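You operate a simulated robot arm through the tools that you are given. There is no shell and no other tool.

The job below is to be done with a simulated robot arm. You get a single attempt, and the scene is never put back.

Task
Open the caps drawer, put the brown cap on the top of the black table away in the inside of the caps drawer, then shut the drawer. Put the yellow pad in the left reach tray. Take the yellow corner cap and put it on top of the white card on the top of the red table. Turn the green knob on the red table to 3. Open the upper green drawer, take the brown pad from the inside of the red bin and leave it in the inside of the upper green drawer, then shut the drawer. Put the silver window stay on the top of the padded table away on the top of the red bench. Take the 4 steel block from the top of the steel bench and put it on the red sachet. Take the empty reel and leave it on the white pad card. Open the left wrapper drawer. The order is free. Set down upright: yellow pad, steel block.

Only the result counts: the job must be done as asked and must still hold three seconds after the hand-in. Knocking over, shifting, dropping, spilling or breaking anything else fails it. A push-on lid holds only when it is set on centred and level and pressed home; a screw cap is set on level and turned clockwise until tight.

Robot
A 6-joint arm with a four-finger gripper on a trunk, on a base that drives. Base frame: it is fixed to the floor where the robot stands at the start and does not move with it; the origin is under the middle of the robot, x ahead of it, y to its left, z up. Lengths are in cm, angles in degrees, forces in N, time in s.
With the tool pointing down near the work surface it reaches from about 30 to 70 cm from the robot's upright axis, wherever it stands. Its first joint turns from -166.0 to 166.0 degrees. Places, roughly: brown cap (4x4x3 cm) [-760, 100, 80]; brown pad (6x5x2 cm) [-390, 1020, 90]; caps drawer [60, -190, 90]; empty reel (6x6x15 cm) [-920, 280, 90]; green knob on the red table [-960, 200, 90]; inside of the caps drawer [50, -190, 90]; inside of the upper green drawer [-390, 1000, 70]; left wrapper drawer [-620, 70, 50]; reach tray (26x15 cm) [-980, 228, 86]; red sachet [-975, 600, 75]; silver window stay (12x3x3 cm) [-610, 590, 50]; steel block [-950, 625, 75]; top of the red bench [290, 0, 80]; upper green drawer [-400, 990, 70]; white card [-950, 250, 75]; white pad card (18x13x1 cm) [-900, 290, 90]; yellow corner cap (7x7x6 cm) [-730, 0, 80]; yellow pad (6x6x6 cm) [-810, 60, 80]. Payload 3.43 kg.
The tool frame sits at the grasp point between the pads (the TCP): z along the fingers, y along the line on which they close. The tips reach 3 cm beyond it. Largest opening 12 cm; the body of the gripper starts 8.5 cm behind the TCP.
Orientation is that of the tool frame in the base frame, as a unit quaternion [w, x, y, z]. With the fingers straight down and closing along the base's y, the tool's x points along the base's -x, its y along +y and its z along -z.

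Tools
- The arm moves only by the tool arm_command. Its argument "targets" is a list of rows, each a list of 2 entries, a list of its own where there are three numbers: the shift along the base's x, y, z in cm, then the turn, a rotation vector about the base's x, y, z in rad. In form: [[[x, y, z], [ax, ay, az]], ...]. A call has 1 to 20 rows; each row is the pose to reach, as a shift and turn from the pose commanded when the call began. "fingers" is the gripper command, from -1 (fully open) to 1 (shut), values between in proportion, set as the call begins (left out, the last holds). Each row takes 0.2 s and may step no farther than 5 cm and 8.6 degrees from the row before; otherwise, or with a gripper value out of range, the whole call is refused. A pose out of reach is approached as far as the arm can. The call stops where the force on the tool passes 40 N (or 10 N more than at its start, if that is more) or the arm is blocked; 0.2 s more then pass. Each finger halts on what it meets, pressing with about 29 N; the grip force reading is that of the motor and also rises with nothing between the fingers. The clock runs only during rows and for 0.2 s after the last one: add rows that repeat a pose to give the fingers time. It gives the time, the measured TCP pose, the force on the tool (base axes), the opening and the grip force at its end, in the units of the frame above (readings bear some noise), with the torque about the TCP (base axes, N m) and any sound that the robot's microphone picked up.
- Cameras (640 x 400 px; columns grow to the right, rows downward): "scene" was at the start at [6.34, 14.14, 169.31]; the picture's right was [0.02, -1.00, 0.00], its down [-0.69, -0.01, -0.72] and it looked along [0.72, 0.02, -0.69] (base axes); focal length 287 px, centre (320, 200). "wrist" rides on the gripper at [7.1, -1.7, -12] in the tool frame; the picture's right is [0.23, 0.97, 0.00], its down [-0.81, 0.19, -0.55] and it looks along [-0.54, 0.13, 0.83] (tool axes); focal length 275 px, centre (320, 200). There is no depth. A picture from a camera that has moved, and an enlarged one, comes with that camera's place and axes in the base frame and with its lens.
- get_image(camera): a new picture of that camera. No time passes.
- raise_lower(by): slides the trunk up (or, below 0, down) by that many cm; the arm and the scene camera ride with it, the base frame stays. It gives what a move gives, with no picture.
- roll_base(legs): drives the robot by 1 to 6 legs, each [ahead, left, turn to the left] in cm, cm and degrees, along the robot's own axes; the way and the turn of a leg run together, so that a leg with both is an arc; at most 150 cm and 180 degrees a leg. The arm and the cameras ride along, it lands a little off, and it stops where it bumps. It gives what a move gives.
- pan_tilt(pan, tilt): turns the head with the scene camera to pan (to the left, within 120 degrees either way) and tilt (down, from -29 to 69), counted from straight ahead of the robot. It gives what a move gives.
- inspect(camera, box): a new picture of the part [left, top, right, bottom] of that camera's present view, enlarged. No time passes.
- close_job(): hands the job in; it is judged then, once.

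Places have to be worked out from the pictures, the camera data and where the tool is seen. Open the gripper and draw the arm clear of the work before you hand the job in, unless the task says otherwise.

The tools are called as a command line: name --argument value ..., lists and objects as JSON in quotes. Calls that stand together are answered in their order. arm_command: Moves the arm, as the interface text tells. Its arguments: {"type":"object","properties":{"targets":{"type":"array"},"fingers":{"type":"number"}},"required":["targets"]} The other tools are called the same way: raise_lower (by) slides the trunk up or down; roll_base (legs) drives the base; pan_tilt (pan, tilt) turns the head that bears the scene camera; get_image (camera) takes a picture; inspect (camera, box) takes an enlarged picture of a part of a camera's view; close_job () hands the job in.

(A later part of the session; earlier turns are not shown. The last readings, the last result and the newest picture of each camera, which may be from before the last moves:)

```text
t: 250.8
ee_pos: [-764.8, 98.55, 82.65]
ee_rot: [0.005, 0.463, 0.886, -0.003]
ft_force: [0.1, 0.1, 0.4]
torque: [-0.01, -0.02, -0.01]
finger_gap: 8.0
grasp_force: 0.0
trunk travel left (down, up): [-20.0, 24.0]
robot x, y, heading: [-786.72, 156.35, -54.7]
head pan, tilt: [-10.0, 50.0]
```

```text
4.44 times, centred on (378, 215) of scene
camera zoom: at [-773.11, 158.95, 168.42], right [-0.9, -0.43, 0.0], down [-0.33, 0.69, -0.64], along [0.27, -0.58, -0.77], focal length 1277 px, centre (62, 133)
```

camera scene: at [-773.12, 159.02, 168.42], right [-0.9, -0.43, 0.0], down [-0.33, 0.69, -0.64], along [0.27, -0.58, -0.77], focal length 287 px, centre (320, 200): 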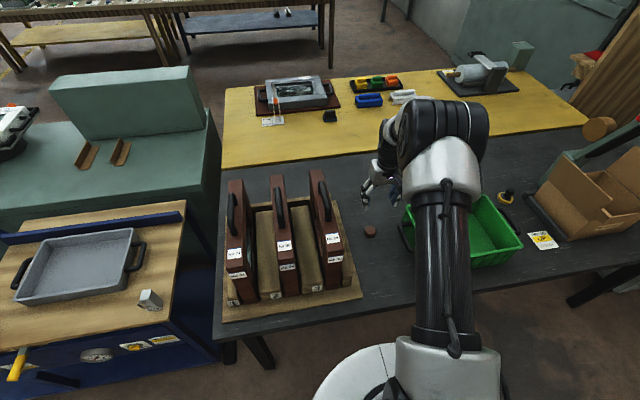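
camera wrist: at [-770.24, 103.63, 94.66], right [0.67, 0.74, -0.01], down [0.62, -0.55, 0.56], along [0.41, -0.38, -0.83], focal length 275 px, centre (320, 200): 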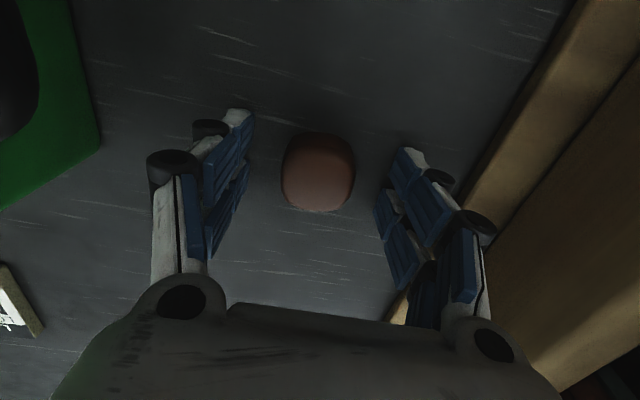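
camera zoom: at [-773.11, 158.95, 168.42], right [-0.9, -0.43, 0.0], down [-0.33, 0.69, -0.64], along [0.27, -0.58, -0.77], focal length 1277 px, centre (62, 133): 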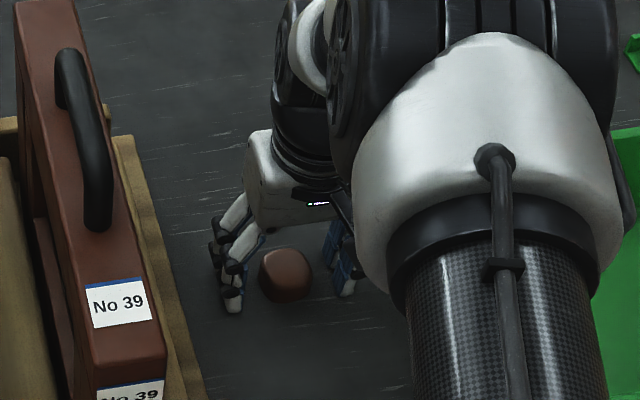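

The cap is centred between the fingers. I close the gripper.

arm_command --targets '[[[0, 0, 0], [0, 0, 0]], [[0, 0, 0], [0, 0, 0]], [[0, 0, 0], [0, 0, 0]], [[0, 0, 0], [0, 0, 0]], [[0, 0, 0], [0, 0, 0]]]' --fingers 1

get_image --camera "wrist"

```text
t: 252.1
ee_pos: [-764.6, 98.55, 83.03]
ee_rot: [0.007, 0.463, 0.886, -0.007]
ft_force: [12.8, 5.9, 31.6]
torque: [1.1, -0.46, -0.39]
finger_gap: 3.84
grasp_force: 29.8
trunk travel left (down, up): [-20.0, 24.0]
robot x, y, heading: [-786.31, 156.4, -54.7]
head pan, tilt: [-10.0, 50.0]
```

```text
taken
camera wrist: at [-770.1, 103.73, 94.96], right [0.67, 0.74, -0.01], down [0.62, -0.55, 0.57], along [0.42, -0.38, -0.82], focal length 275 px, centre (320, 200)
```

wrist: 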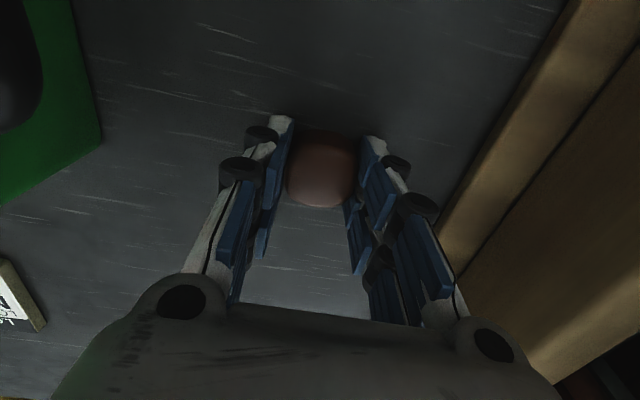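

Held (gap 3.84); the tips pressed on the table a little. I lift straight up.

arm_command --targets '[[[0, 0, 2], [0, 0, 0]], [[0, 0, 5], [0, 0, 0]], [[0, 0, 9], [0, 0, 0]], [[0, 0, 13], [0, 0, 0]], [[0, 0, 17], [0, 0, 0]], [[0, 0, 21], [0, 0, 0]], [[-0.2, 2.6, 24], [0, 0, 0]], [[-0.4, 5.1, 27], [0, 0, 0]], [[-0.6, 7.7, 30], [0, 0, 0]], [[-0.8, 10.2, 33], [0, 0, 0]], [[-1, 12.8, 36], [0, 0, 0]], [[-1.2, 15.4, 39], [0, 0, 0]], [[-1.4, 17.9, 42], [0, 0, 0]], [[-1.6, 20.5, 45], [0, 0, 0]], [[-1.8, 23, 47], [0, 0, 0]], [[-2, 25.6, 48], [0, 0, 0]]]'

get_image --camera "wrist"

get_image --camera "scene"

```text
t: 255.4
ee_pos: [-766.64, 124.44, 130.72]
ee_rot: [0.005, 0.464, 0.886, -0.004]
ft_force: [-0.3, -0.2, 0.4]
torque: [-0.03, -0.03, 0.0]
finger_gap: 3.82
grasp_force: 29.0
trunk travel left (down, up): [-20.0, 24.0]
robot x, y, heading: [-787.02, 156.12, -54.7]
head pan, tilt: [-10.0, 50.0]
```

```text
taken
camera wrist: at [-772.12, 129.49, 142.75], right [0.67, 0.74, -0.01], down [0.62, -0.55, 0.56], along [0.41, -0.38, -0.83], focal length 275 px, centre (320, 200)
```

wrist: 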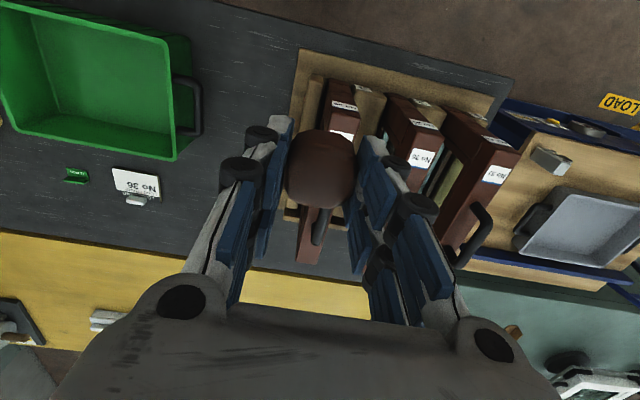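

```text
taken
camera scene: at [-773.15, 159.07, 168.42], right [-0.9, -0.43, 0.0], down [-0.33, 0.69, -0.64], along [0.27, -0.58, -0.77], focal length 287 px, centre (320, 200)
```

scene: 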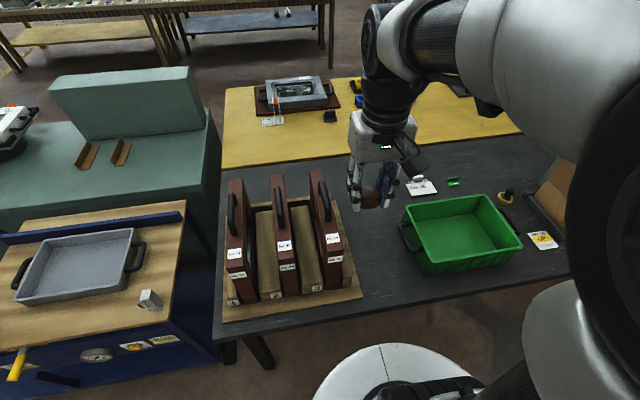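

The cap is held. The yellow pad is also seen on this table near (-809, 59). Now I drive back the way I came: back off, then left along the open area.

roll_base --legs '[[-57, 0, 0], [0, 110, 0], [0, 110, 0], [0, 110, 0]]'

pan_tilt --pan 0 --tilt 30

get_image --camera "scene"

```text
t: 274.3
ee_pos: [-526.69, 353.01, 130.71]
ee_rot: [0.003, 0.482, 0.876, -0.004]
ft_force: [-0.1, 1.3, -0.8]
torque: [0.01, 0.02, 0.01]
finger_gap: 3.82
grasp_force: 28.7
trunk travel left (down, up): [-20.0, 24.0]
robot x, y, heading: [-545.95, 385.7, -57.2]
head pan, tilt: [-10.0, 50.0]
```

```text
t: 275.1
ee_pos: [-526.78, 353.04, 130.73]
ee_rot: [0.004, 0.481, 0.877, -0.003]
ft_force: [-0.5, 0.4, -0.1]
torque: [-0.01, -0.03, 0.0]
finger_gap: 3.83
grasp_force: 29.1
trunk travel left (down, up): [-20.0, 24.0]
robot x, y, heading: [-545.76, 385.86, -57.2]
head pan, tilt: [0.0, 30.0]
```

```text
taken
camera scene: at [-529.89, 387.49, 171.36], right [-0.84, -0.54, 0.0], down [-0.27, 0.42, -0.87], along [0.47, -0.73, -0.5], focal length 287 px, centre (320, 200)
```

scene: 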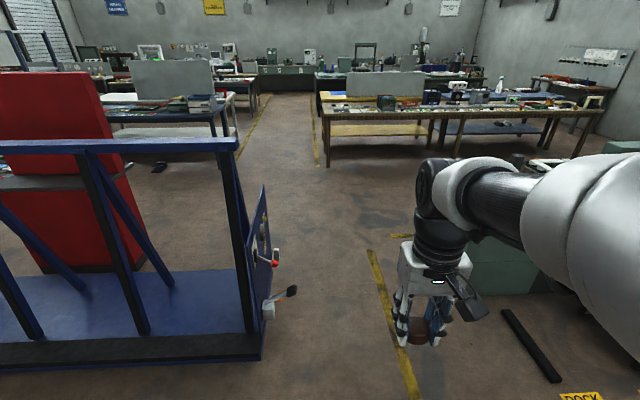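

The cart's lever sticks out to about e=-202; I correct the heading and shift 13 cm right, then drive through between cart and desk.

roll_base --legs '[[0, 0, 2.2], [0, -13, 0], [130, 0, 0]]'

get_image --camera "scene"

```text
t: 283.0
ee_pos: [-463.04, 236.54, 130.78]
ee_rot: [0.005, 0.478, 0.878, -0.003]
ft_force: [0.5, 0.3, -0.1]
torque: [0.04, -0.01, 0.01]
finger_gap: 3.82
grasp_force: 28.7
trunk travel left (down, up): [-20.0, 24.0]
robot x, y, heading: [-482.01, 269.29, -56.7]
head pan, tilt: [0.0, 30.0]
```

```text
taken
camera scene: at [-466.31, 270.91, 171.37], right [-0.84, -0.55, 0.0], down [-0.27, 0.42, -0.87], along [0.47, -0.72, -0.5], focal length 287 px, centre (320, 200)
```

scene: 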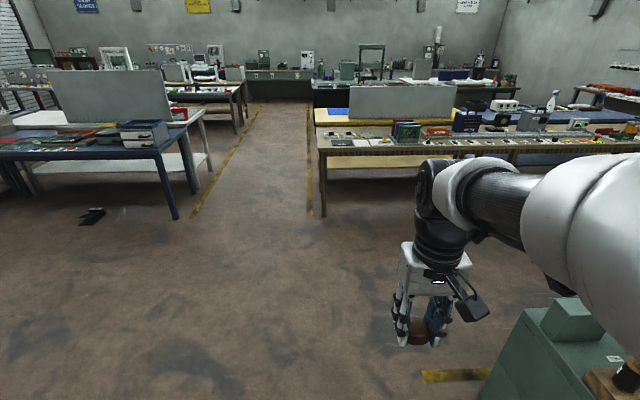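

The way ahead is open. I go on past the cart, shift left into the lane (e≈-142), and continue.

roll_base --legs '[[0, 0, 1.7], [75, 0, 0], [60, 98, 0], [100, 0, 1]]'

get_image --camera "scene"

```text
t: 297.6
ee_pos: [-248.28, 99.17, 130.77]
ee_rot: [0.004, 0.461, 0.887, -0.003]
ft_force: [-0.1, 0.8, 0.3]
torque: [0.01, 0.0, 0.02]
finger_gap: 3.83
grasp_force: 28.5
trunk travel left (down, up): [-20.0, 24.0]
robot x, y, heading: [-268.43, 130.92, -54.8]
head pan, tilt: [0.0, 30.0]
```

```text
taken
camera scene: at [-252.88, 133.4, 171.37], right [-0.81, -0.58, 0.0], down [-0.29, 0.41, -0.87], along [0.5, -0.7, -0.5], focal length 287 px, centre (320, 200)
```

scene: 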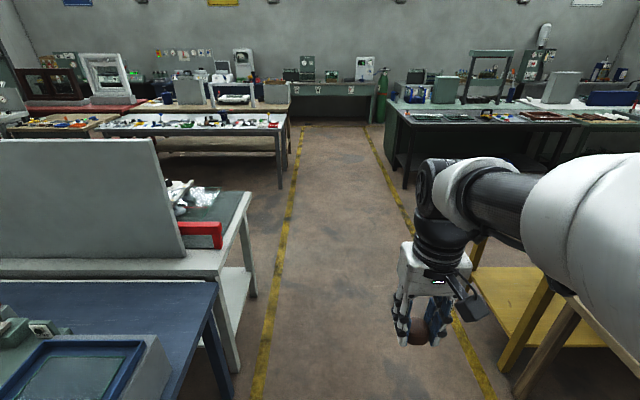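

I'm in the lane with heading -54.8°. I drive ahead 260 cm and check.

roll_base --legs '[[130, 0, 0], [130, 0, 0]]'

get_image --camera "scene"

```text
t: 310.1
ee_pos: [-106.62, -112.13, 130.73]
ee_rot: [0.004, 0.478, 0.878, -0.004]
ft_force: [-0.3, -0.2, -0.5]
torque: [-0.01, 0.02, 0.04]
finger_gap: 3.8
grasp_force: 29.1
trunk travel left (down, up): [-20.0, 24.0]
robot x, y, heading: [-126.09, -79.85, -56.4]
head pan, tilt: [0.0, 30.0]
```

```text
taken
camera scene: at [-110.06, -77.81, 171.37], right [-0.84, -0.55, 0.0], down [-0.28, 0.42, -0.87], along [0.48, -0.72, -0.5], focal length 287 px, centre (320, 200)
```

scene: 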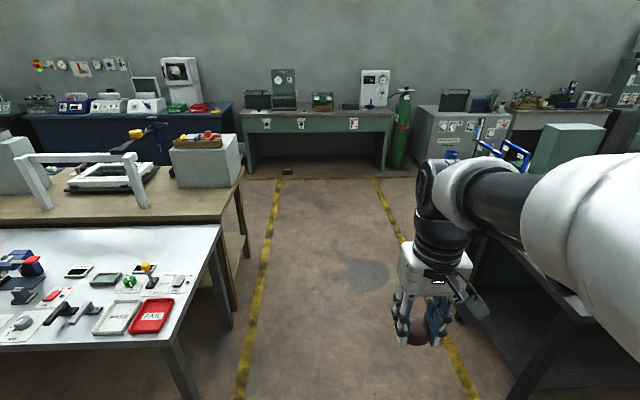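

On track. I drive on to s≈272, turn around and shift in front of the drawer.

roll_base --legs '[[0, 0, 1.4], [139, 0, 0], [139, 0, 0]]'

roll_base --legs '[[0, 0, 180]]'

pan_tilt --pan -20 --tilt 40

get_image --camera "scene"

```text
t: 323.8
ee_pos: [49.57, -339.22, 130.65]
ee_rot: [0.004, 0.479, 0.878, -0.004]
ft_force: [0.4, 0.2, -0.6]
torque: [0.01, 0.01, 0.02]
finger_gap: 3.79
grasp_force: 29.0
trunk travel left (down, up): [-20.0, 24.0]
robot x, y, heading: [30.96, -306.66, -56.8]
head pan, tilt: [0.0, 30.0]
```

```text
t: 331.4
ee_pos: [13.45, -272.85, 130.84]
ee_rot: [-0.005, 0.863, -0.504, -0.003]
ft_force: [-0.1, 0.1, 0.3]
torque: [0.02, -0.04, 0.0]
finger_gap: 3.84
grasp_force: 29.8
trunk travel left (down, up): [-20.0, 24.0]
robot x, y, heading: [30.82, -306.56, 119.5]
head pan, tilt: [0.0, 30.0]
```

```text
t: 332.2
ee_pos: [13.4, -272.8, 130.7]
ee_rot: [-0.003, 0.863, -0.504, -0.004]
ft_force: [-0.4, -1.4, 0.6]
torque: [0.01, 0.0, 0.03]
finger_gap: 3.84
grasp_force: 29.5
trunk travel left (down, up): [-20.0, 24.0]
robot x, y, heading: [30.39, -306.72, 119.9]
head pan, tilt: [-20.0, 40.0]
```

```text
taken
camera scene: at [17.93, -306.9, 169.84], right [0.99, 0.17, 0.0], down [0.11, -0.63, -0.77], along [-0.13, 0.76, -0.64], focal length 287 px, centre (320, 200)
```

scene: 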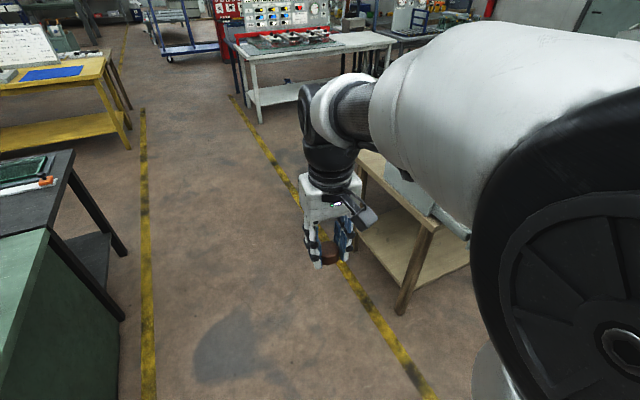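

I square up (+5.2°) and shift right 84 cm to stand in front of the open drawer.

roll_base --legs '[[0, 0, 5.2], [-4, -84, 0]]'

pan_tilt --pan 0 --tilt 50

get_image --camera "scene"

get_image --camera "wrist"

```text
t: 337.2
ee_pos: [81.98, -229.66, 130.75]
ee_rot: [-0.003, 0.885, -0.466, -0.004]
ft_force: [1.0, 1.0, 0.6]
torque: [-0.03, 0.0, 0.02]
finger_gap: 3.83
grasp_force: 28.9
trunk travel left (down, up): [-20.0, 24.0]
robot x, y, heading: [101.69, -261.42, 124.6]
head pan, tilt: [-20.0, 40.0]
```

```text
t: 338.0
ee_pos: [82.03, -229.75, 130.81]
ee_rot: [-0.003, 0.884, -0.467, -0.005]
ft_force: [0.0, 0.8, 0.6]
torque: [0.03, 0.03, 0.02]
finger_gap: 3.83
grasp_force: 29.0
trunk travel left (down, up): [-20.0, 24.0]
robot x, y, heading: [102.28, -261.91, 124.7]
head pan, tilt: [0.0, 50.0]
```

```text
taken
camera scene: at [87.3, -265.1, 168.42], right [0.82, 0.57, 0.0], down [0.44, -0.63, -0.64], along [-0.37, 0.53, -0.77], focal length 287 px, centre (320, 200)
```

scene: 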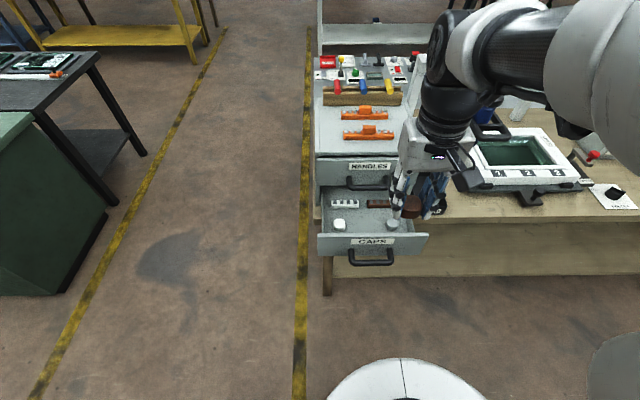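

```text
taken
camera wrist: at [87.49, -234.6, 142.72], right [-0.67, -0.74, -0.01], down [-0.61, 0.55, 0.56], along [-0.41, 0.38, -0.83], focal length 275 px, centre (320, 200)
```

wrist: 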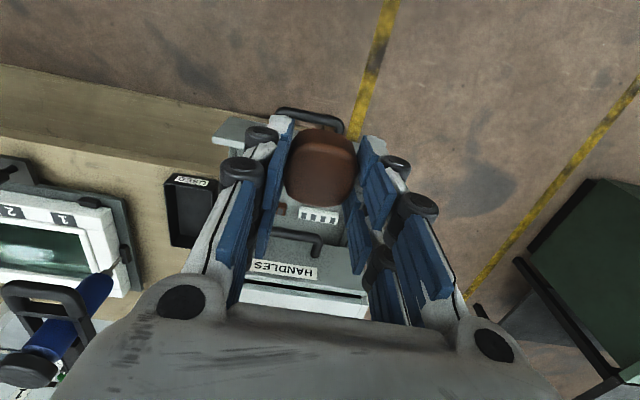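

The drawer's free middle spot is around (68.8, -210.7). I move over it at z≈110, then look.

arm_command --targets '[[[-1.6, 2.4, -2.6], [0, 0, 0]], [[-3.3, 4.8, -5.2], [0, 0, 0]], [[-5, 7.1, -7.8], [0, 0, 0]], [[-6.6, 9.5, -10.4], [0, 0, 0]], [[-8.2, 11.9, -13], [0, 0, 0]], [[-9.9, 14.3, -15.6], [0, 0, 0]], [[-11.6, 16.7, -18.2], [0, 0, 0]], [[-13.2, 19, -20.8], [0, 0, 0]], [[-13.2, 19, -20.8], [0, 0, 0]]]'

get_image --camera "wrist"

inspect --camera "scene" --box '[300, 130, 460, 270]'

```text
t: 340.0
ee_pos: [68.74, -210.4, 109.81]
ee_rot: [-0.005, 0.885, -0.466, -0.005]
ft_force: [0.0, 0.0, -0.3]
torque: [0.01, 0.04, 0.0]
finger_gap: 3.81
grasp_force: 28.8
trunk travel left (down, up): [-20.0, 24.0]
robot x, y, heading: [101.82, -261.96, 124.9]
head pan, tilt: [0.0, 50.0]
```

```text
taken
camera wrist: at [74.21, -215.38, 121.78], right [-0.67, -0.74, -0.01], down [-0.61, 0.55, 0.56], along [-0.41, 0.38, -0.83], focal length 275 px, centre (320, 200)
```

wrist: 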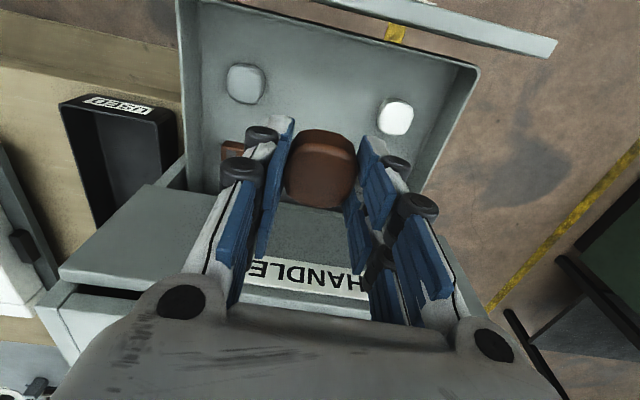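

```text
2.86 times, centred on (380, 200) of scene
camera zoom: at [87.34, -265.19, 168.43], right [0.82, 0.57, 0.0], down [0.44, -0.63, -0.64], along [-0.37, 0.53, -0.77], focal length 821 px, centre (149, 200)
```

zoom: 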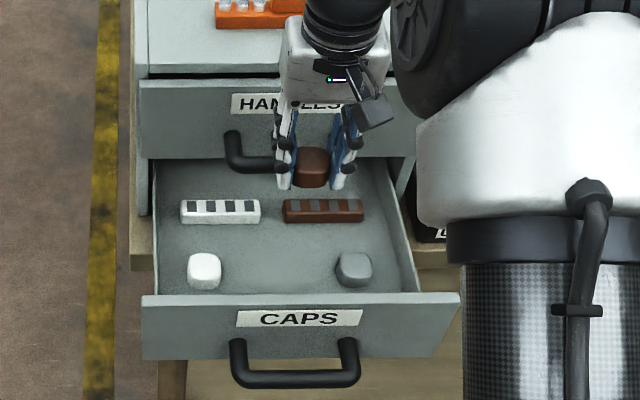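

The TCP is centred between the two single caps. I shift 1.5 cm towards me for clearance to the upper handle and descend to z≈95.

arm_command --targets '[[[0.9, -1.2, 0], [0, 0, 0]], [[0.9, -1.2, -4], [0, 0, 0]], [[0.9, -1.2, -8], [0, 0, 0]], [[0.9, -1.2, -12], [0, 0, 0]], [[0.9, -1.2, -15], [0, 0, 0]], [[0.9, -1.2, -15], [0, 0, 0]]]'

get_image --camera "wrist"

inspect --camera "scene" --box '[300, 130, 460, 270]'

```text
t: 341.4
ee_pos: [69.56, -211.78, 94.94]
ee_rot: [-0.004, 0.884, -0.467, -0.004]
ft_force: [0.0, 0.2, -0.7]
torque: [-0.02, -0.01, -0.05]
finger_gap: 3.84
grasp_force: 28.9
trunk travel left (down, up): [-20.0, 24.0]
robot x, y, heading: [101.86, -261.72, 124.8]
head pan, tilt: [0.0, 50.0]
```

```text
taken
camera wrist: at [75.02, -216.75, 106.94], right [-0.67, -0.74, -0.01], down [-0.61, 0.55, 0.56], along [-0.41, 0.38, -0.83], focal length 275 px, centre (320, 200)
```

wrist: 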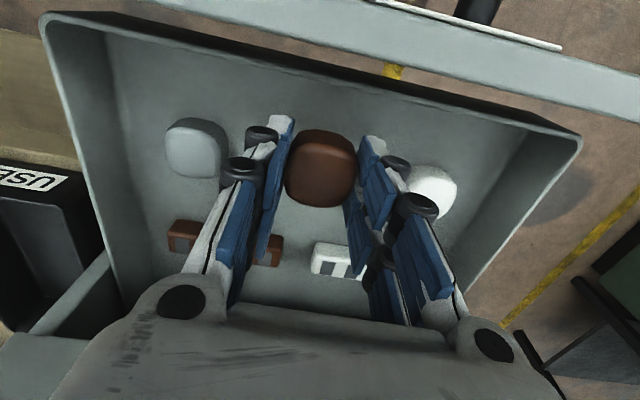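

```text
2.86 times, centred on (380, 200) of scene
camera zoom: at [87.29, -265.12, 168.42], right [0.82, 0.57, 0.0], down [0.44, -0.63, -0.64], along [-0.37, 0.53, -0.77], focal length 821 px, centre (149, 200)
```

zoom: 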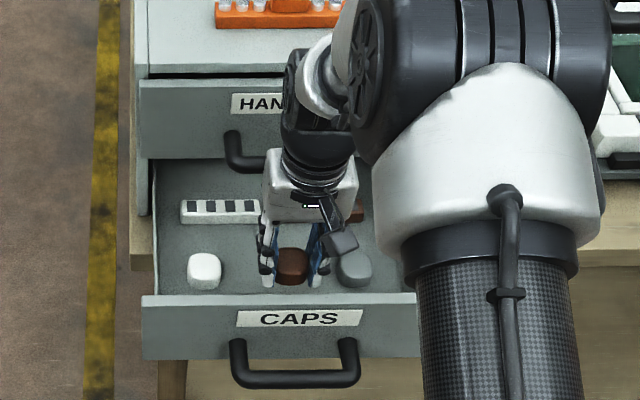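

Clear on both sides. I lower in small steps and watch the force.

arm_command --targets '[[[0, 0, -1.5], [0, 0, 0]], [[0, 0, -3], [0, 0, 0]], [[0, 0, -3.5], [0, 0, 0]]]'

arm_command --targets '[[[0, 0, -0.5], [0, 0, 0]], [[0, 0, -1], [0, 0, 0]]]'

```text
t: 342.2
ee_pos: [69.51, -211.99, 91.38]
ee_rot: [-0.004, 0.885, -0.466, -0.005]
ft_force: [0.3, -0.2, 0.7]
torque: [0.01, -0.04, 0.0]
finger_gap: 3.82
grasp_force: 29.2
trunk travel left (down, up): [-20.0, 24.0]
robot x, y, heading: [101.71, -261.68, 124.9]
head pan, tilt: [0.0, 50.0]
```

```text
t: 342.8
ee_pos: [69.7, -211.79, 90.35]
ee_rot: [-0.004, 0.885, -0.466, -0.004]
ft_force: [-0.2, 0.0, -0.3]
torque: [0.0, 0.0, 0.03]
finger_gap: 3.84
grasp_force: 29.0
trunk travel left (down, up): [-20.0, 24.0]
robot x, y, heading: [102.2, -261.62, 124.6]
head pan, tilt: [0.0, 50.0]
```

No contact yet at z 90.35; I continue down in half-centimetre steps.

arm_command --targets '[[[0, 0, -0.5], [0, 0, 0]], [[0, 0, -0.9], [0, 0, 0]]]'

arm_command --targets '[[[0, 0, -0.4], [0, 0, 0]], [[0, 0, -0.8], [0, 0, 0]]]'

get_image --camera "wrist"

```text
t: 343.5
ee_pos: [69.21, -211.25, 90.12]
ee_rot: [-0.008, 0.885, -0.466, -0.011]
ft_force: [-1.4, -1.0, 15.9]
torque: [-0.26, -0.02, -0.03]
finger_gap: 3.82
grasp_force: 28.8
trunk travel left (down, up): [-20.0, 24.0]
robot x, y, heading: [102.33, -261.86, 124.9]
head pan, tilt: [0.0, 50.0]
stopped in row 2: the force on the tool passed its limit at 42 N (the readings are from after the stop); the commanded pose is now the measured one
```

```text
t: 344.0
ee_pos: [68.95, -210.93, 90.11]
ee_rot: [-0.01, 0.885, -0.466, -0.015]
ft_force: [-1.0, -0.5, 16.7]
torque: [-0.4, -0.08, -0.03]
finger_gap: 3.83
grasp_force: 29.0
trunk travel left (down, up): [-20.0, 24.0]
robot x, y, heading: [102.12, -262.41, 125.2]
head pan, tilt: [0.0, 50.0]
stopped in row 2: the force on the tool passed its limit at 46 N (the readings are from after the stop); the commanded pose is now the measured one
```

```text
taken
camera wrist: at [74.65, -216.13, 101.97], right [-0.67, -0.74, -0.01], down [-0.61, 0.54, 0.58], along [-0.42, 0.4, -0.81], focal length 275 px, centre (320, 200)
```

wrist: 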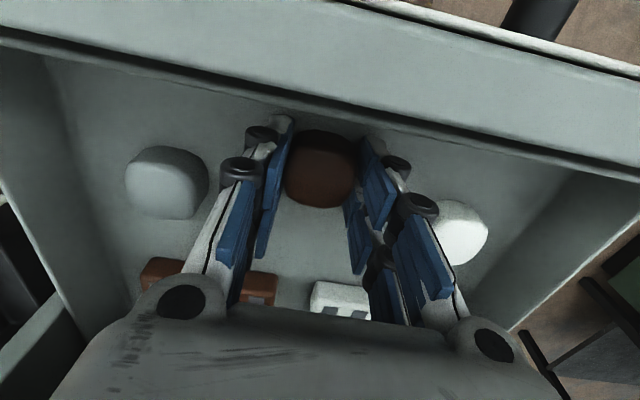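

The cap is on the drawer floor. I open the fingers a little and lift out.

arm_command --targets '[[[0, 0, 0.2], [0, 0, 0]], [[0, 0, 0.2], [0, 0, 0]], [[0, 0, 0.2], [0, 0, 0]], [[0, 0, 0.2], [0, 0, 0]]]' --fingers -0.05

arm_command --targets '[[[0.2, -0.3, 3], [0, 0, 0]], [[0.5, -0.7, 7], [0, 0, 0]], [[0.5, -0.7, 11], [0, 0, 0]], [[0.5, -0.7, 15], [0, 0, 0]], [[1.8, -2.6, 19], [0, 0, 0]], [[3.5, -5, 22], [0, 0, 0]], [[5.2, -7.5, 25], [0, 0, 0]], [[7, -10, 28], [0, 0, 0]]]'

get_image --camera "wrist"

inspect --camera "scene" --box '[300, 130, 460, 270]'

```text
t: 345.0
ee_pos: [69.27, -211.19, 90.17]
ee_rot: [-0.008, 0.885, -0.466, -0.013]
ft_force: [-1.0, 0.8, 1.0]
torque: [-0.01, -0.02, 0.03]
finger_gap: 6.31
grasp_force: 0.0
trunk travel left (down, up): [-20.0, 24.0]
robot x, y, heading: [101.98, -262.29, 124.9]
head pan, tilt: [0.0, 50.0]
```

```text
t: 346.8
ee_pos: [76.63, -221.6, 118.13]
ee_rot: [-0.009, 0.885, -0.466, -0.013]
ft_force: [-0.2, -0.6, 0.6]
torque: [0.01, 0.02, 0.0]
finger_gap: 6.32
grasp_force: 0.1
trunk travel left (down, up): [-20.0, 24.0]
robot x, y, heading: [101.73, -261.72, 124.6]
head pan, tilt: [0.0, 50.0]
```

```text
taken
camera wrist: at [82.22, -226.7, 129.97], right [-0.67, -0.74, -0.01], down [-0.61, 0.55, 0.58], along [-0.42, 0.39, -0.82], focal length 275 px, centre (320, 200)
```

wrist: 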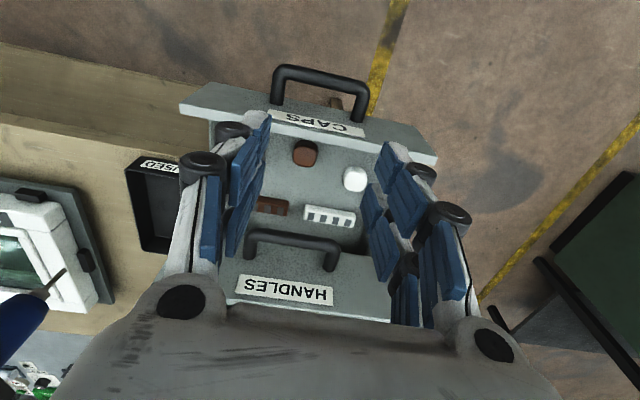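

```text
2.86 times, centred on (380, 200) of scene
camera zoom: at [87.39, -265.29, 168.43], right [0.82, 0.57, 0.0], down [0.44, -0.63, -0.64], along [-0.37, 0.53, -0.77], focal length 821 px, centre (149, 200)
```

zoom: 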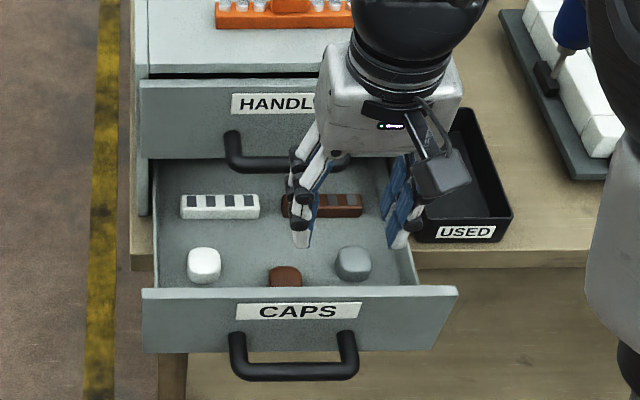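

The brown cap stands in the drawer. To shut it, I close the fingers, move in front of the handle, pitch the hand 15° forward and go down to handle height.

arm_command --targets '[[[1.5, -2.2, 0], [0, 0, 0]], [[3, -4.3, 0], [0, 0, 0]], [[4.5, -6.4, 0], [0, 0, 0]], [[6, -8.6, 0], [0.107, 0.075, 0]], [[6, -8.6, 0], [0.213, 0.149, 0]], [[6, -8.6, -4], [0.213, 0.149, 0]], [[6, -8.6, -8], [0.213, 0.149, 0]], [[6, -8.6, -12], [0.213, 0.149, 0]], [[6, -8.6, -16], [0.213, 0.149, 0]], [[6, -8.6, -20], [0.213, 0.149, 0]], [[6, -8.6, -24], [0.213, 0.149, 0]], [[6, -8.6, -28], [0.213, 0.149, 0]]]' --fingers 1

get_image --camera "wrist"

inspect --camera "scene" --box '[300, 130, 460, 270]'

```text
t: 349.4
ee_pos: [82.27, -229.72, 90.03]
ee_rot: [-0.067, 0.875, -0.462, -0.128]
ft_force: [-0.2, 0.6, -0.3]
torque: [-0.01, 0.02, 0.03]
finger_gap: 0.0
grasp_force: 29.6
out of reach, approached as far as the arm can: row 8
trunk travel left (down, up): [-20.0, 24.0]
robot x, y, heading: [102.03, -261.6, 125.0]
head pan, tilt: [0.0, 50.0]
```

```text
taken
camera wrist: at [89.47, -237.08, 99.63], right [-0.68, -0.73, -0.07], down [-0.51, 0.4, 0.76], along [-0.53, 0.55, -0.64], focal length 275 px, centre (320, 200)
```

wrist: 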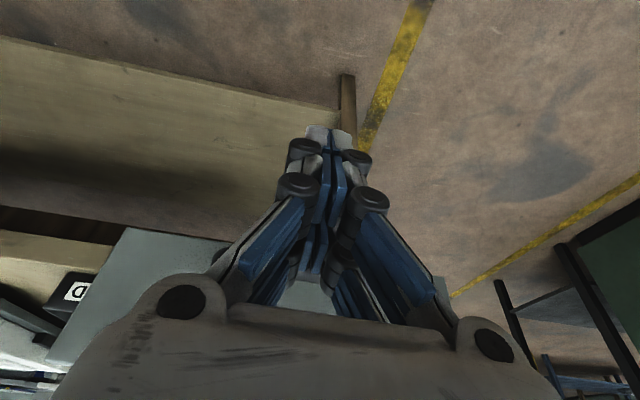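

```text
2.86 times, centred on (380, 200) of scene
camera zoom: at [87.26, -265.06, 168.41], right [0.82, 0.57, 0.0], down [0.44, -0.63, -0.64], along [-0.37, 0.53, -0.77], focal length 821 px, centre (149, 200)
```

zoom: 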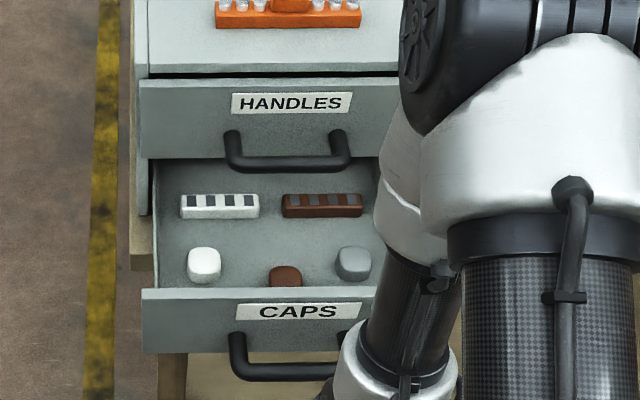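

The closed fingers are in front of the handle bar. I push ahead along the drawer's direction.

arm_command --targets '[[[-1.4, 2, 0], [0, 0, 0]], [[-2.9, 4.1, 0], [0, 0, 0]], [[-4.3, 6.1, 0], [0, 0, 0]], [[-5.7, 8.2, 0], [0, 0, 0]], [[-7.2, 10.2, 0], [0, 0, 0]], [[-8.6, 12.3, 0], [0, 0, 0]], [[-10, 14.3, 0], [0, 0, 0]], [[-11.5, 16.4, 0], [0, 0, 0]], [[-12.9, 18.4, 0], [0, 0, 0]], [[-14.3, 20.5, 0], [0, 0, 0]], [[-15.2, 21.7, 0], [0, 0, 0]]]'

inspect --camera "scene" --box '[300, 130, 460, 270]'

get_image --camera "wrist"

```text
t: 351.8
ee_pos: [67.3, -208.29, 89.89]
ee_rot: [-0.065, 0.876, -0.463, -0.122]
ft_force: [15.7, -18.9, 2.0]
torque: [-0.09, -0.05, 0.05]
finger_gap: 0.62
grasp_force: 33.5
out of reach, approached as far as the arm can: row 7
trunk travel left (down, up): [-20.0, 24.0]
robot x, y, heading: [101.85, -261.97, 125.1]
head pan, tilt: [0.0, 50.0]
```

```text
2.86 times, centred on (380, 200) of scene
camera zoom: at [87.51, -265.41, 168.43], right [0.82, 0.57, 0.0], down [0.44, -0.63, -0.64], along [-0.37, 0.53, -0.76], focal length 821 px, centre (149, 200)
```

zoom: 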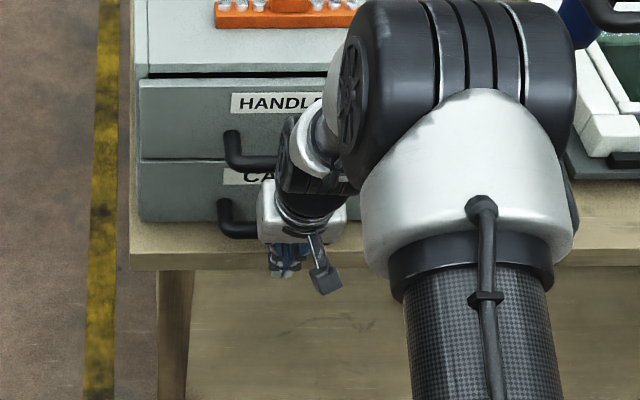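

```text
taken
camera wrist: at [74.43, -215.76, 99.59], right [-0.68, -0.73, -0.06], down [-0.51, 0.41, 0.75], along [-0.53, 0.54, -0.65], focal length 275 px, centre (320, 200)
```

wrist: 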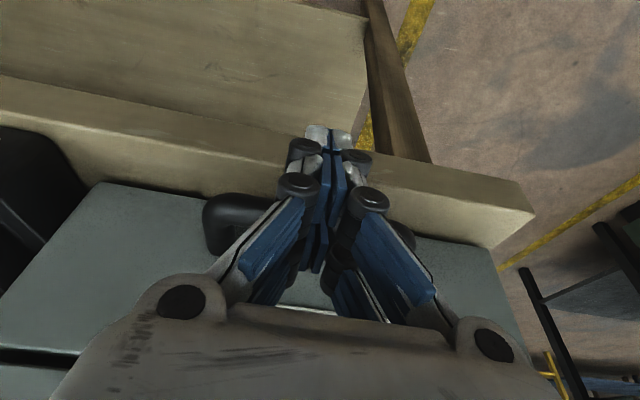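

The drawer looks shut (resisting with ~25 N). I push a little more to be sure, then back off.

arm_command --targets '[[[-0.3, 0.4, 0], [0, 0, 0]], [[-0.5, 0.7, 0], [0, 0, 0]]]'

arm_command --targets '[[[1.4, -2, 0], [0, 0, 0]], [[3.5, -5, 0], [0, 0, 0]], [[5.5, -8, 0], [0, 0, 0]], [[7.5, -11, 0], [0, 0, 0]], [[9.5, -13.6, 1], [0, 0, 0]], [[11, -15.8, 5], [0, 0, 0]], [[11.5, -16.4, 9], [0, 0, 0]], [[11.5, -16.4, 13], [0, 0, 0]], [[11.5, -16.4, 17], [0, 0, 0]], [[11.5, -16.4, 21], [0, 0, 0]]]'

inspect --camera "scene" --box '[300, 130, 460, 270]'

```text
t: 352.3
ee_pos: [67.14, -208.4, 89.51]
ee_rot: [-0.061, 0.877, -0.463, -0.115]
ft_force: [3.9, -4.7, -3.3]
torque: [-0.1, -0.08, 0.01]
finger_gap: 0.0
grasp_force: 33.5
trunk travel left (down, up): [-20.0, 24.0]
robot x, y, heading: [102.23, -262.05, 124.8]
head pan, tilt: [0.0, 50.0]
stopped in row 2: the force on the tool passed its limit at 43 N (the readings are from after the stop); the commanded pose is now the measured one
```

```text
t: 354.5
ee_pos: [78.36, -224.41, 110.94]
ee_rot: [-0.061, 0.876, -0.463, -0.119]
ft_force: [-0.2, -0.4, 0.3]
torque: [-0.01, 0.01, -0.01]
finger_gap: 0.01
grasp_force: 33.5
out of reach, approached as far as the arm can: row 8
trunk travel left (down, up): [-20.0, 24.0]
robot x, y, heading: [101.97, -261.64, 125.1]
head pan, tilt: [0.0, 50.0]
```

```text
2.86 times, centred on (380, 200) of scene
camera zoom: at [87.35, -265.2, 168.42], right [0.82, 0.57, 0.0], down [0.44, -0.63, -0.64], along [-0.37, 0.53, -0.77], focal length 821 px, centre (149, 200)
```

zoom: 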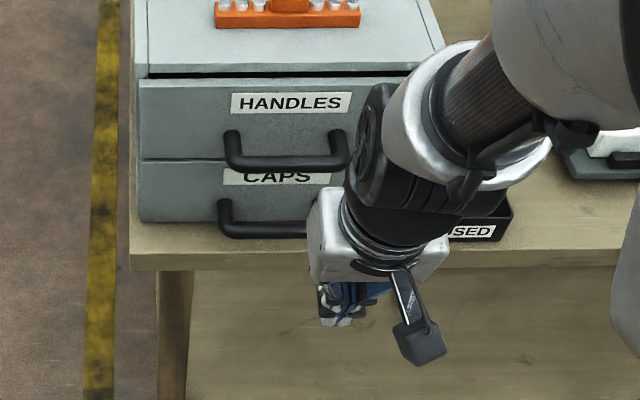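

The drawer appears flush. I'll zoom in closely on the seam to verify that it is fully shut.

inspect --camera "scene" --box '[340, 155, 404, 215]'

get_image --camera "wrist"

```text
6.67 times, centred on (372, 185) of scene
camera zoom: at [87.35, -265.2, 168.42], right [0.82, 0.57, 0.0], down [0.44, -0.63, -0.64], along [-0.37, 0.53, -0.77], focal length 1915 px, centre (-27, 300)
```

zoom: 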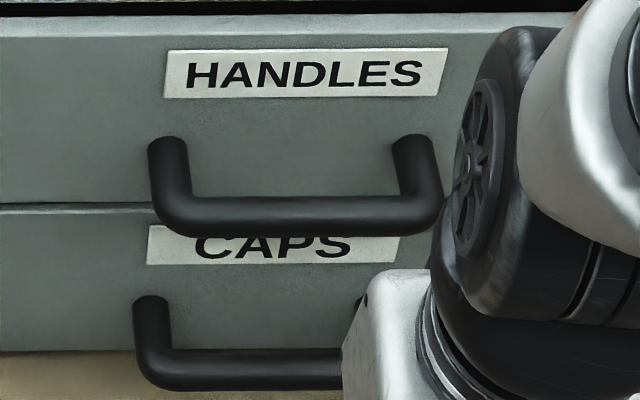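

```text
taken
camera wrist: at [85.43, -231.67, 120.73], right [-0.68, -0.73, -0.06], down [-0.52, 0.42, 0.75], along [-0.52, 0.54, -0.66], focal length 275 px, centre (320, 200)
```

wrist: 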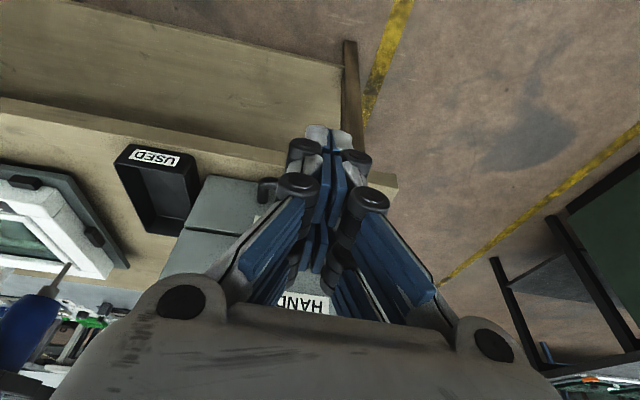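

The seam and both handles look identical to the original closed state, so the drawer is shut. I level the tool again and retract for driving.

arm_command --targets '[[[1.2, -1.7, 4], [0, 0, 0]], [[2.4, -3.4, 8], [-0.107, -0.075, 0]], [[3.6, -5.1, 12], [-0.213, -0.149, 0]], [[4.5, -6.5, 16], [-0.213, -0.149, 0]], [[5, -7, 19], [-0.213, -0.149, 0]], [[5, -7, 19], [-0.213, -0.149, 0]]]' --fingers -1

roll_base --legs '[[0, 107, 0], [130, 0, 0.5], [130, 0, 0.5]]'

pan_tilt --pan 0 --tilt 30

get_image --camera "scene"

```text
t: 355.9
ee_pos: [83.41, -231.64, 129.86]
ee_rot: [-0.002, 0.884, -0.467, -0.003]
ft_force: [-1.1, 0.0, 0.0]
torque: [-0.02, -0.02, 0.01]
finger_gap: 10.45
grasp_force: 0.1
trunk travel left (down, up): [-20.0, 24.0]
robot x, y, heading: [102.13, -261.9, 124.9]
head pan, tilt: [0.0, 50.0]
```

```text
t: 373.2
ee_pos: [-149.08, -84.98, 129.89]
ee_rot: [-0.002, 0.893, -0.45, -0.003]
ft_force: [0.7, 0.3, -0.3]
torque: [0.01, 0.04, -0.01]
finger_gap: 12.01
grasp_force: 0.0
trunk travel left (down, up): [-20.0, 24.0]
robot x, y, heading: [-129.45, -114.62, 127.0]
head pan, tilt: [0.0, 50.0]
```

```text
t: 374.0
ee_pos: [-149.17, -85.02, 129.82]
ee_rot: [-0.003, 0.893, -0.45, -0.002]
ft_force: [-0.7, -0.3, 0.0]
torque: [0.02, -0.01, 0.02]
finger_gap: 12.01
grasp_force: 0.0
trunk travel left (down, up): [-20.0, 24.0]
robot x, y, heading: [-129.54, -114.19, 126.7]
head pan, tilt: [0.0, 30.0]
```

```text
taken
camera scene: at [-144.87, -117.32, 171.36], right [0.8, 0.6, 0.0], down [0.3, -0.4, -0.87], along [-0.52, 0.69, -0.5], focal length 287 px, centre (320, 200)
```

scene: 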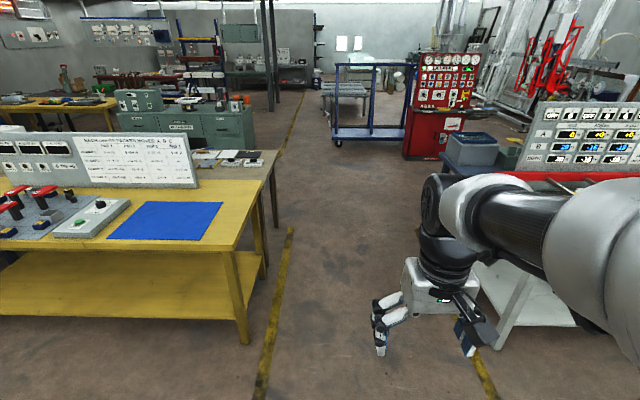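

On the lane. I drive on to s≈-330 and then left along the aisle in front of the FILM WRAPPER desk.

roll_base --legs '[[0, 0, -1.8], [130, 0, 0], [130, 0, 0], [88, 0, 0]]'

pan_tilt --pan 40 --tilt 30

get_image --camera "scene"

```text
t: 391.6
ee_pos: [-361.01, 199.93, 129.88]
ee_rot: [-0.003, 0.892, -0.453, -0.003]
ft_force: [0.0, -0.8, -0.4]
torque: [-0.03, -0.02, -0.04]
finger_gap: 12.0
grasp_force: 0.1
trunk travel left (down, up): [-20.0, 24.0]
robot x, y, heading: [-341.89, 170.16, 126.7]
head pan, tilt: [0.0, 30.0]
```

```text
t: 392.7
ee_pos: [-361.04, 199.86, 129.86]
ee_rot: [-0.003, 0.892, -0.453, -0.004]
ft_force: [0.7, 0.4, -0.1]
torque: [-0.02, -0.01, -0.02]
finger_gap: 11.99
grasp_force: 0.0
trunk travel left (down, up): [-20.0, 24.0]
robot x, y, heading: [-341.34, 170.48, 126.7]
head pan, tilt: [40.0, 30.0]
```

```text
taken
camera scene: at [-360.31, 162.43, 171.37], right [0.23, 0.97, 0.0], down [0.49, -0.12, -0.87], along [-0.84, 0.2, -0.5], focal length 287 px, centre (320, 200)
```

scene: 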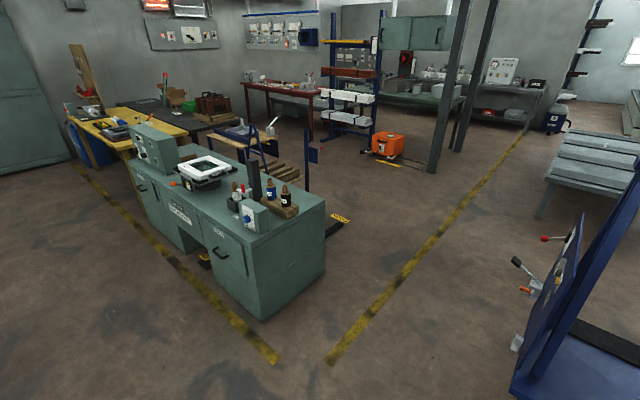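

I correct the heading and move left about 285 cm in front of the SACHETS drawer.

roll_base --legs '[[0, 0, -1.7], [0, 143, 0], [0, 138, 0]]'

pan_tilt --pan 0 --tilt 45

get_image --camera "scene"

get_image --camera "wrist"

```text
t: 406.6
ee_pos: [-585.32, 35.3, 129.84]
ee_rot: [-0.004, 0.89, -0.457, -0.003]
ft_force: [-1.5, -0.1, -0.6]
torque: [0.04, 0.0, 0.0]
finger_gap: 12.02
grasp_force: 0.1
trunk travel left (down, up): [-20.0, 24.0]
robot x, y, heading: [-566.29, 5.66, 125.9]
head pan, tilt: [40.0, 30.0]
```

```text
t: 407.6
ee_pos: [-585.3, 35.52, 129.72]
ee_rot: [-0.003, 0.889, -0.457, -0.004]
ft_force: [0.3, 0.9, 0.7]
torque: [0.02, 0.0, 0.02]
finger_gap: 12.01
grasp_force: 0.0
trunk travel left (down, up): [-20.0, 24.0]
robot x, y, heading: [-566.01, 5.74, 125.8]
head pan, tilt: [0.0, 45.0]
```

```text
taken
camera scene: at [-580.89, 2.28, 169.11], right [0.81, 0.59, 0.0], down [0.42, -0.57, -0.71], along [-0.42, 0.57, -0.71], focal length 287 px, centre (320, 200)
```

scene: 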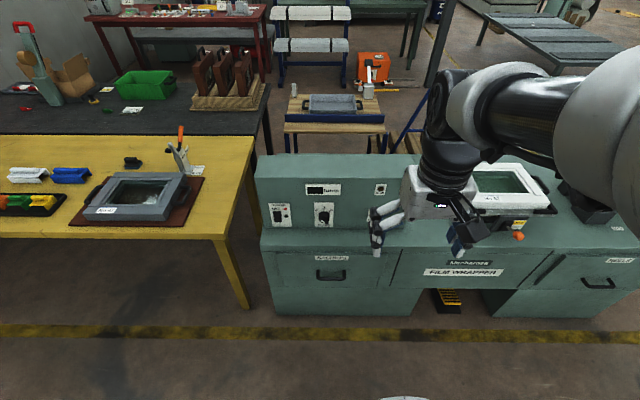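

```text
taken
camera wrist: at [-579.64, 30.56, 141.86], right [-0.66, -0.75, 0.0], down [-0.63, 0.54, 0.56], along [-0.42, 0.37, -0.83], focal length 275 px, centre (320, 200)
```

wrist: 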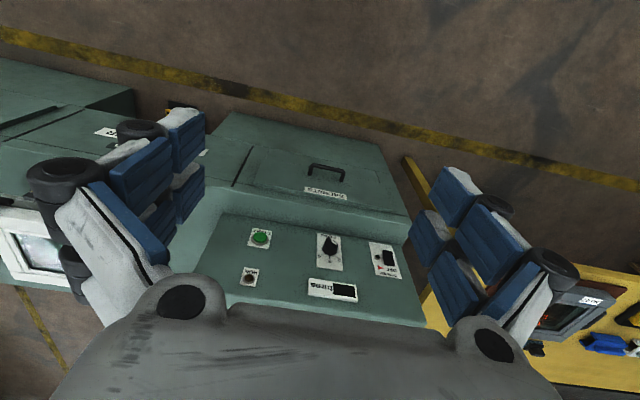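

The SACHETS drawer handle is in view of both cameras. I'll zoom to measure it.

inspect --camera "scene" --box '[260, 230, 420, 330]'

inspect --camera "wrist" --box '[200, 100, 424, 240]'

```text
4.00 times, centred on (340, 280) of scene
camera zoom: at [-580.89, 2.28, 169.11], right [0.81, 0.59, 0.0], down [0.42, -0.57, -0.71], along [-0.42, 0.57, -0.71], focal length 1149 px, centre (240, -120)
```

zoom: 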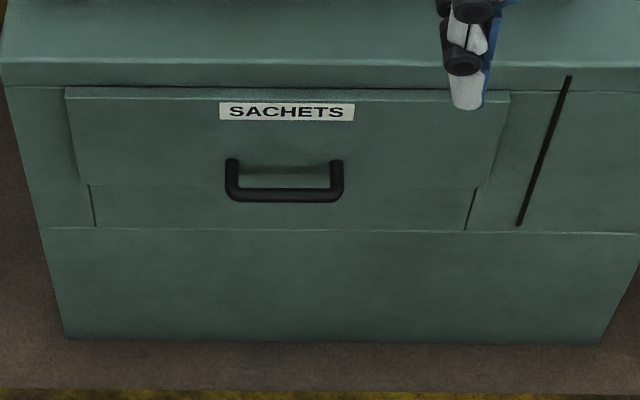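

```text
2.86 times, centred on (312, 170) of wrist
camera zoom: at [-579.64, 30.56, 141.86], right [-0.66, -0.75, 0.0], down [-0.63, 0.54, 0.56], along [-0.42, 0.37, -0.83], focal length 786 px, centre (343, 286)
```

zoom: 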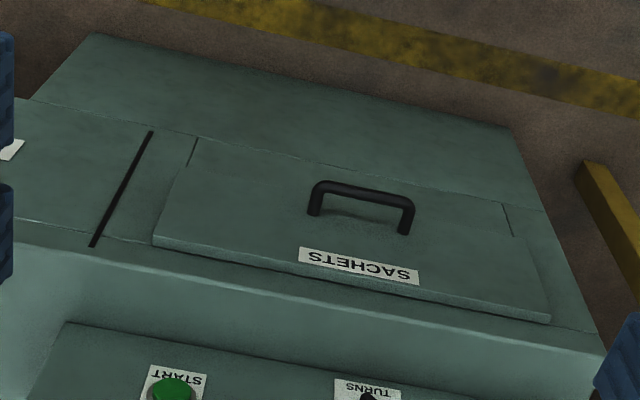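

The SACHETS bar is at about (-614.6, 57.4, 56.1), ~3.8 cm off the panel. I shift left 12.9 cm, lower the trunk by 20 cm for the low reach, and yaw the hand 90° so that the fingers close fore-aft.

roll_base --legs '[[0, 12.9, -0.8]]'

raise_lower --by -20

arm_command --targets '[[[0, 0, 0], [0, 0, 0.145]], [[0, 0, 0], [0, 0, 0.29]], [[0, 0, 0], [0, 0, 0.435]], [[0, 0, 0], [0, 0, 0.58]], [[0, 0, 0], [0, 0, 0.725]], [[0, 0, 0], [0, 0, 0.87]], [[0, 0, 0], [0, 0, 1.015]], [[0, 0, 0], [0, 0, 1.16]], [[0, 0, 0], [0, 0, 1.305]], [[0, 0, 0], [0, 0, 1.45]], [[0, 0, 0], [0, 0, 1.571]]]' --fingers 0.53

get_image --camera "scene"

```text
t: 408.9
ee_pos: [-595.6, 27.88, 129.74]
ee_rot: [-0.004, 0.886, -0.464, -0.003]
ft_force: [-0.9, -0.2, -0.1]
torque: [0.02, -0.07, 0.03]
finger_gap: 11.98
grasp_force: 0.3
trunk travel left (down, up): [-20.0, 24.0]
robot x, y, heading: [-577.19, -2.02, 125.4]
head pan, tilt: [0.0, 45.0]
```

```text
t: 411.1
ee_pos: [-595.53, 27.94, 109.9]
ee_rot: [-0.003, 0.885, -0.465, -0.004]
ft_force: [0.4, -0.2, 0.0]
torque: [0.04, -0.03, 0.01]
finger_gap: 12.02
grasp_force: 0.1
trunk travel left (down, up): [0.0, 44.0]
robot x, y, heading: [-576.99, -2.51, 125.3]
head pan, tilt: [0.0, 45.0]
```

```text
t: 413.5
ee_pos: [-595.42, 28.07, 109.87]
ee_rot: [0.0, 0.954, 0.3, -0.005]
ft_force: [0.2, 0.1, -0.3]
torque: [0.0, 0.02, -0.01]
finger_gap: 2.82
grasp_force: 0.1
trunk travel left (down, up): [0.0, 44.0]
robot x, y, heading: [-576.83, -2.34, 125.1]
head pan, tilt: [0.0, 45.0]
```

```text
taken
camera scene: at [-591.68, -5.21, 149.11], right [0.82, 0.58, 0.0], down [0.41, -0.58, -0.71], along [-0.41, 0.58, -0.71], focal length 287 px, centre (320, 200)
```

scene: 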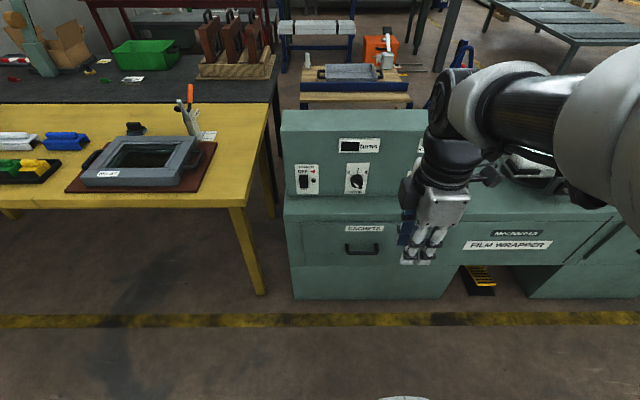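

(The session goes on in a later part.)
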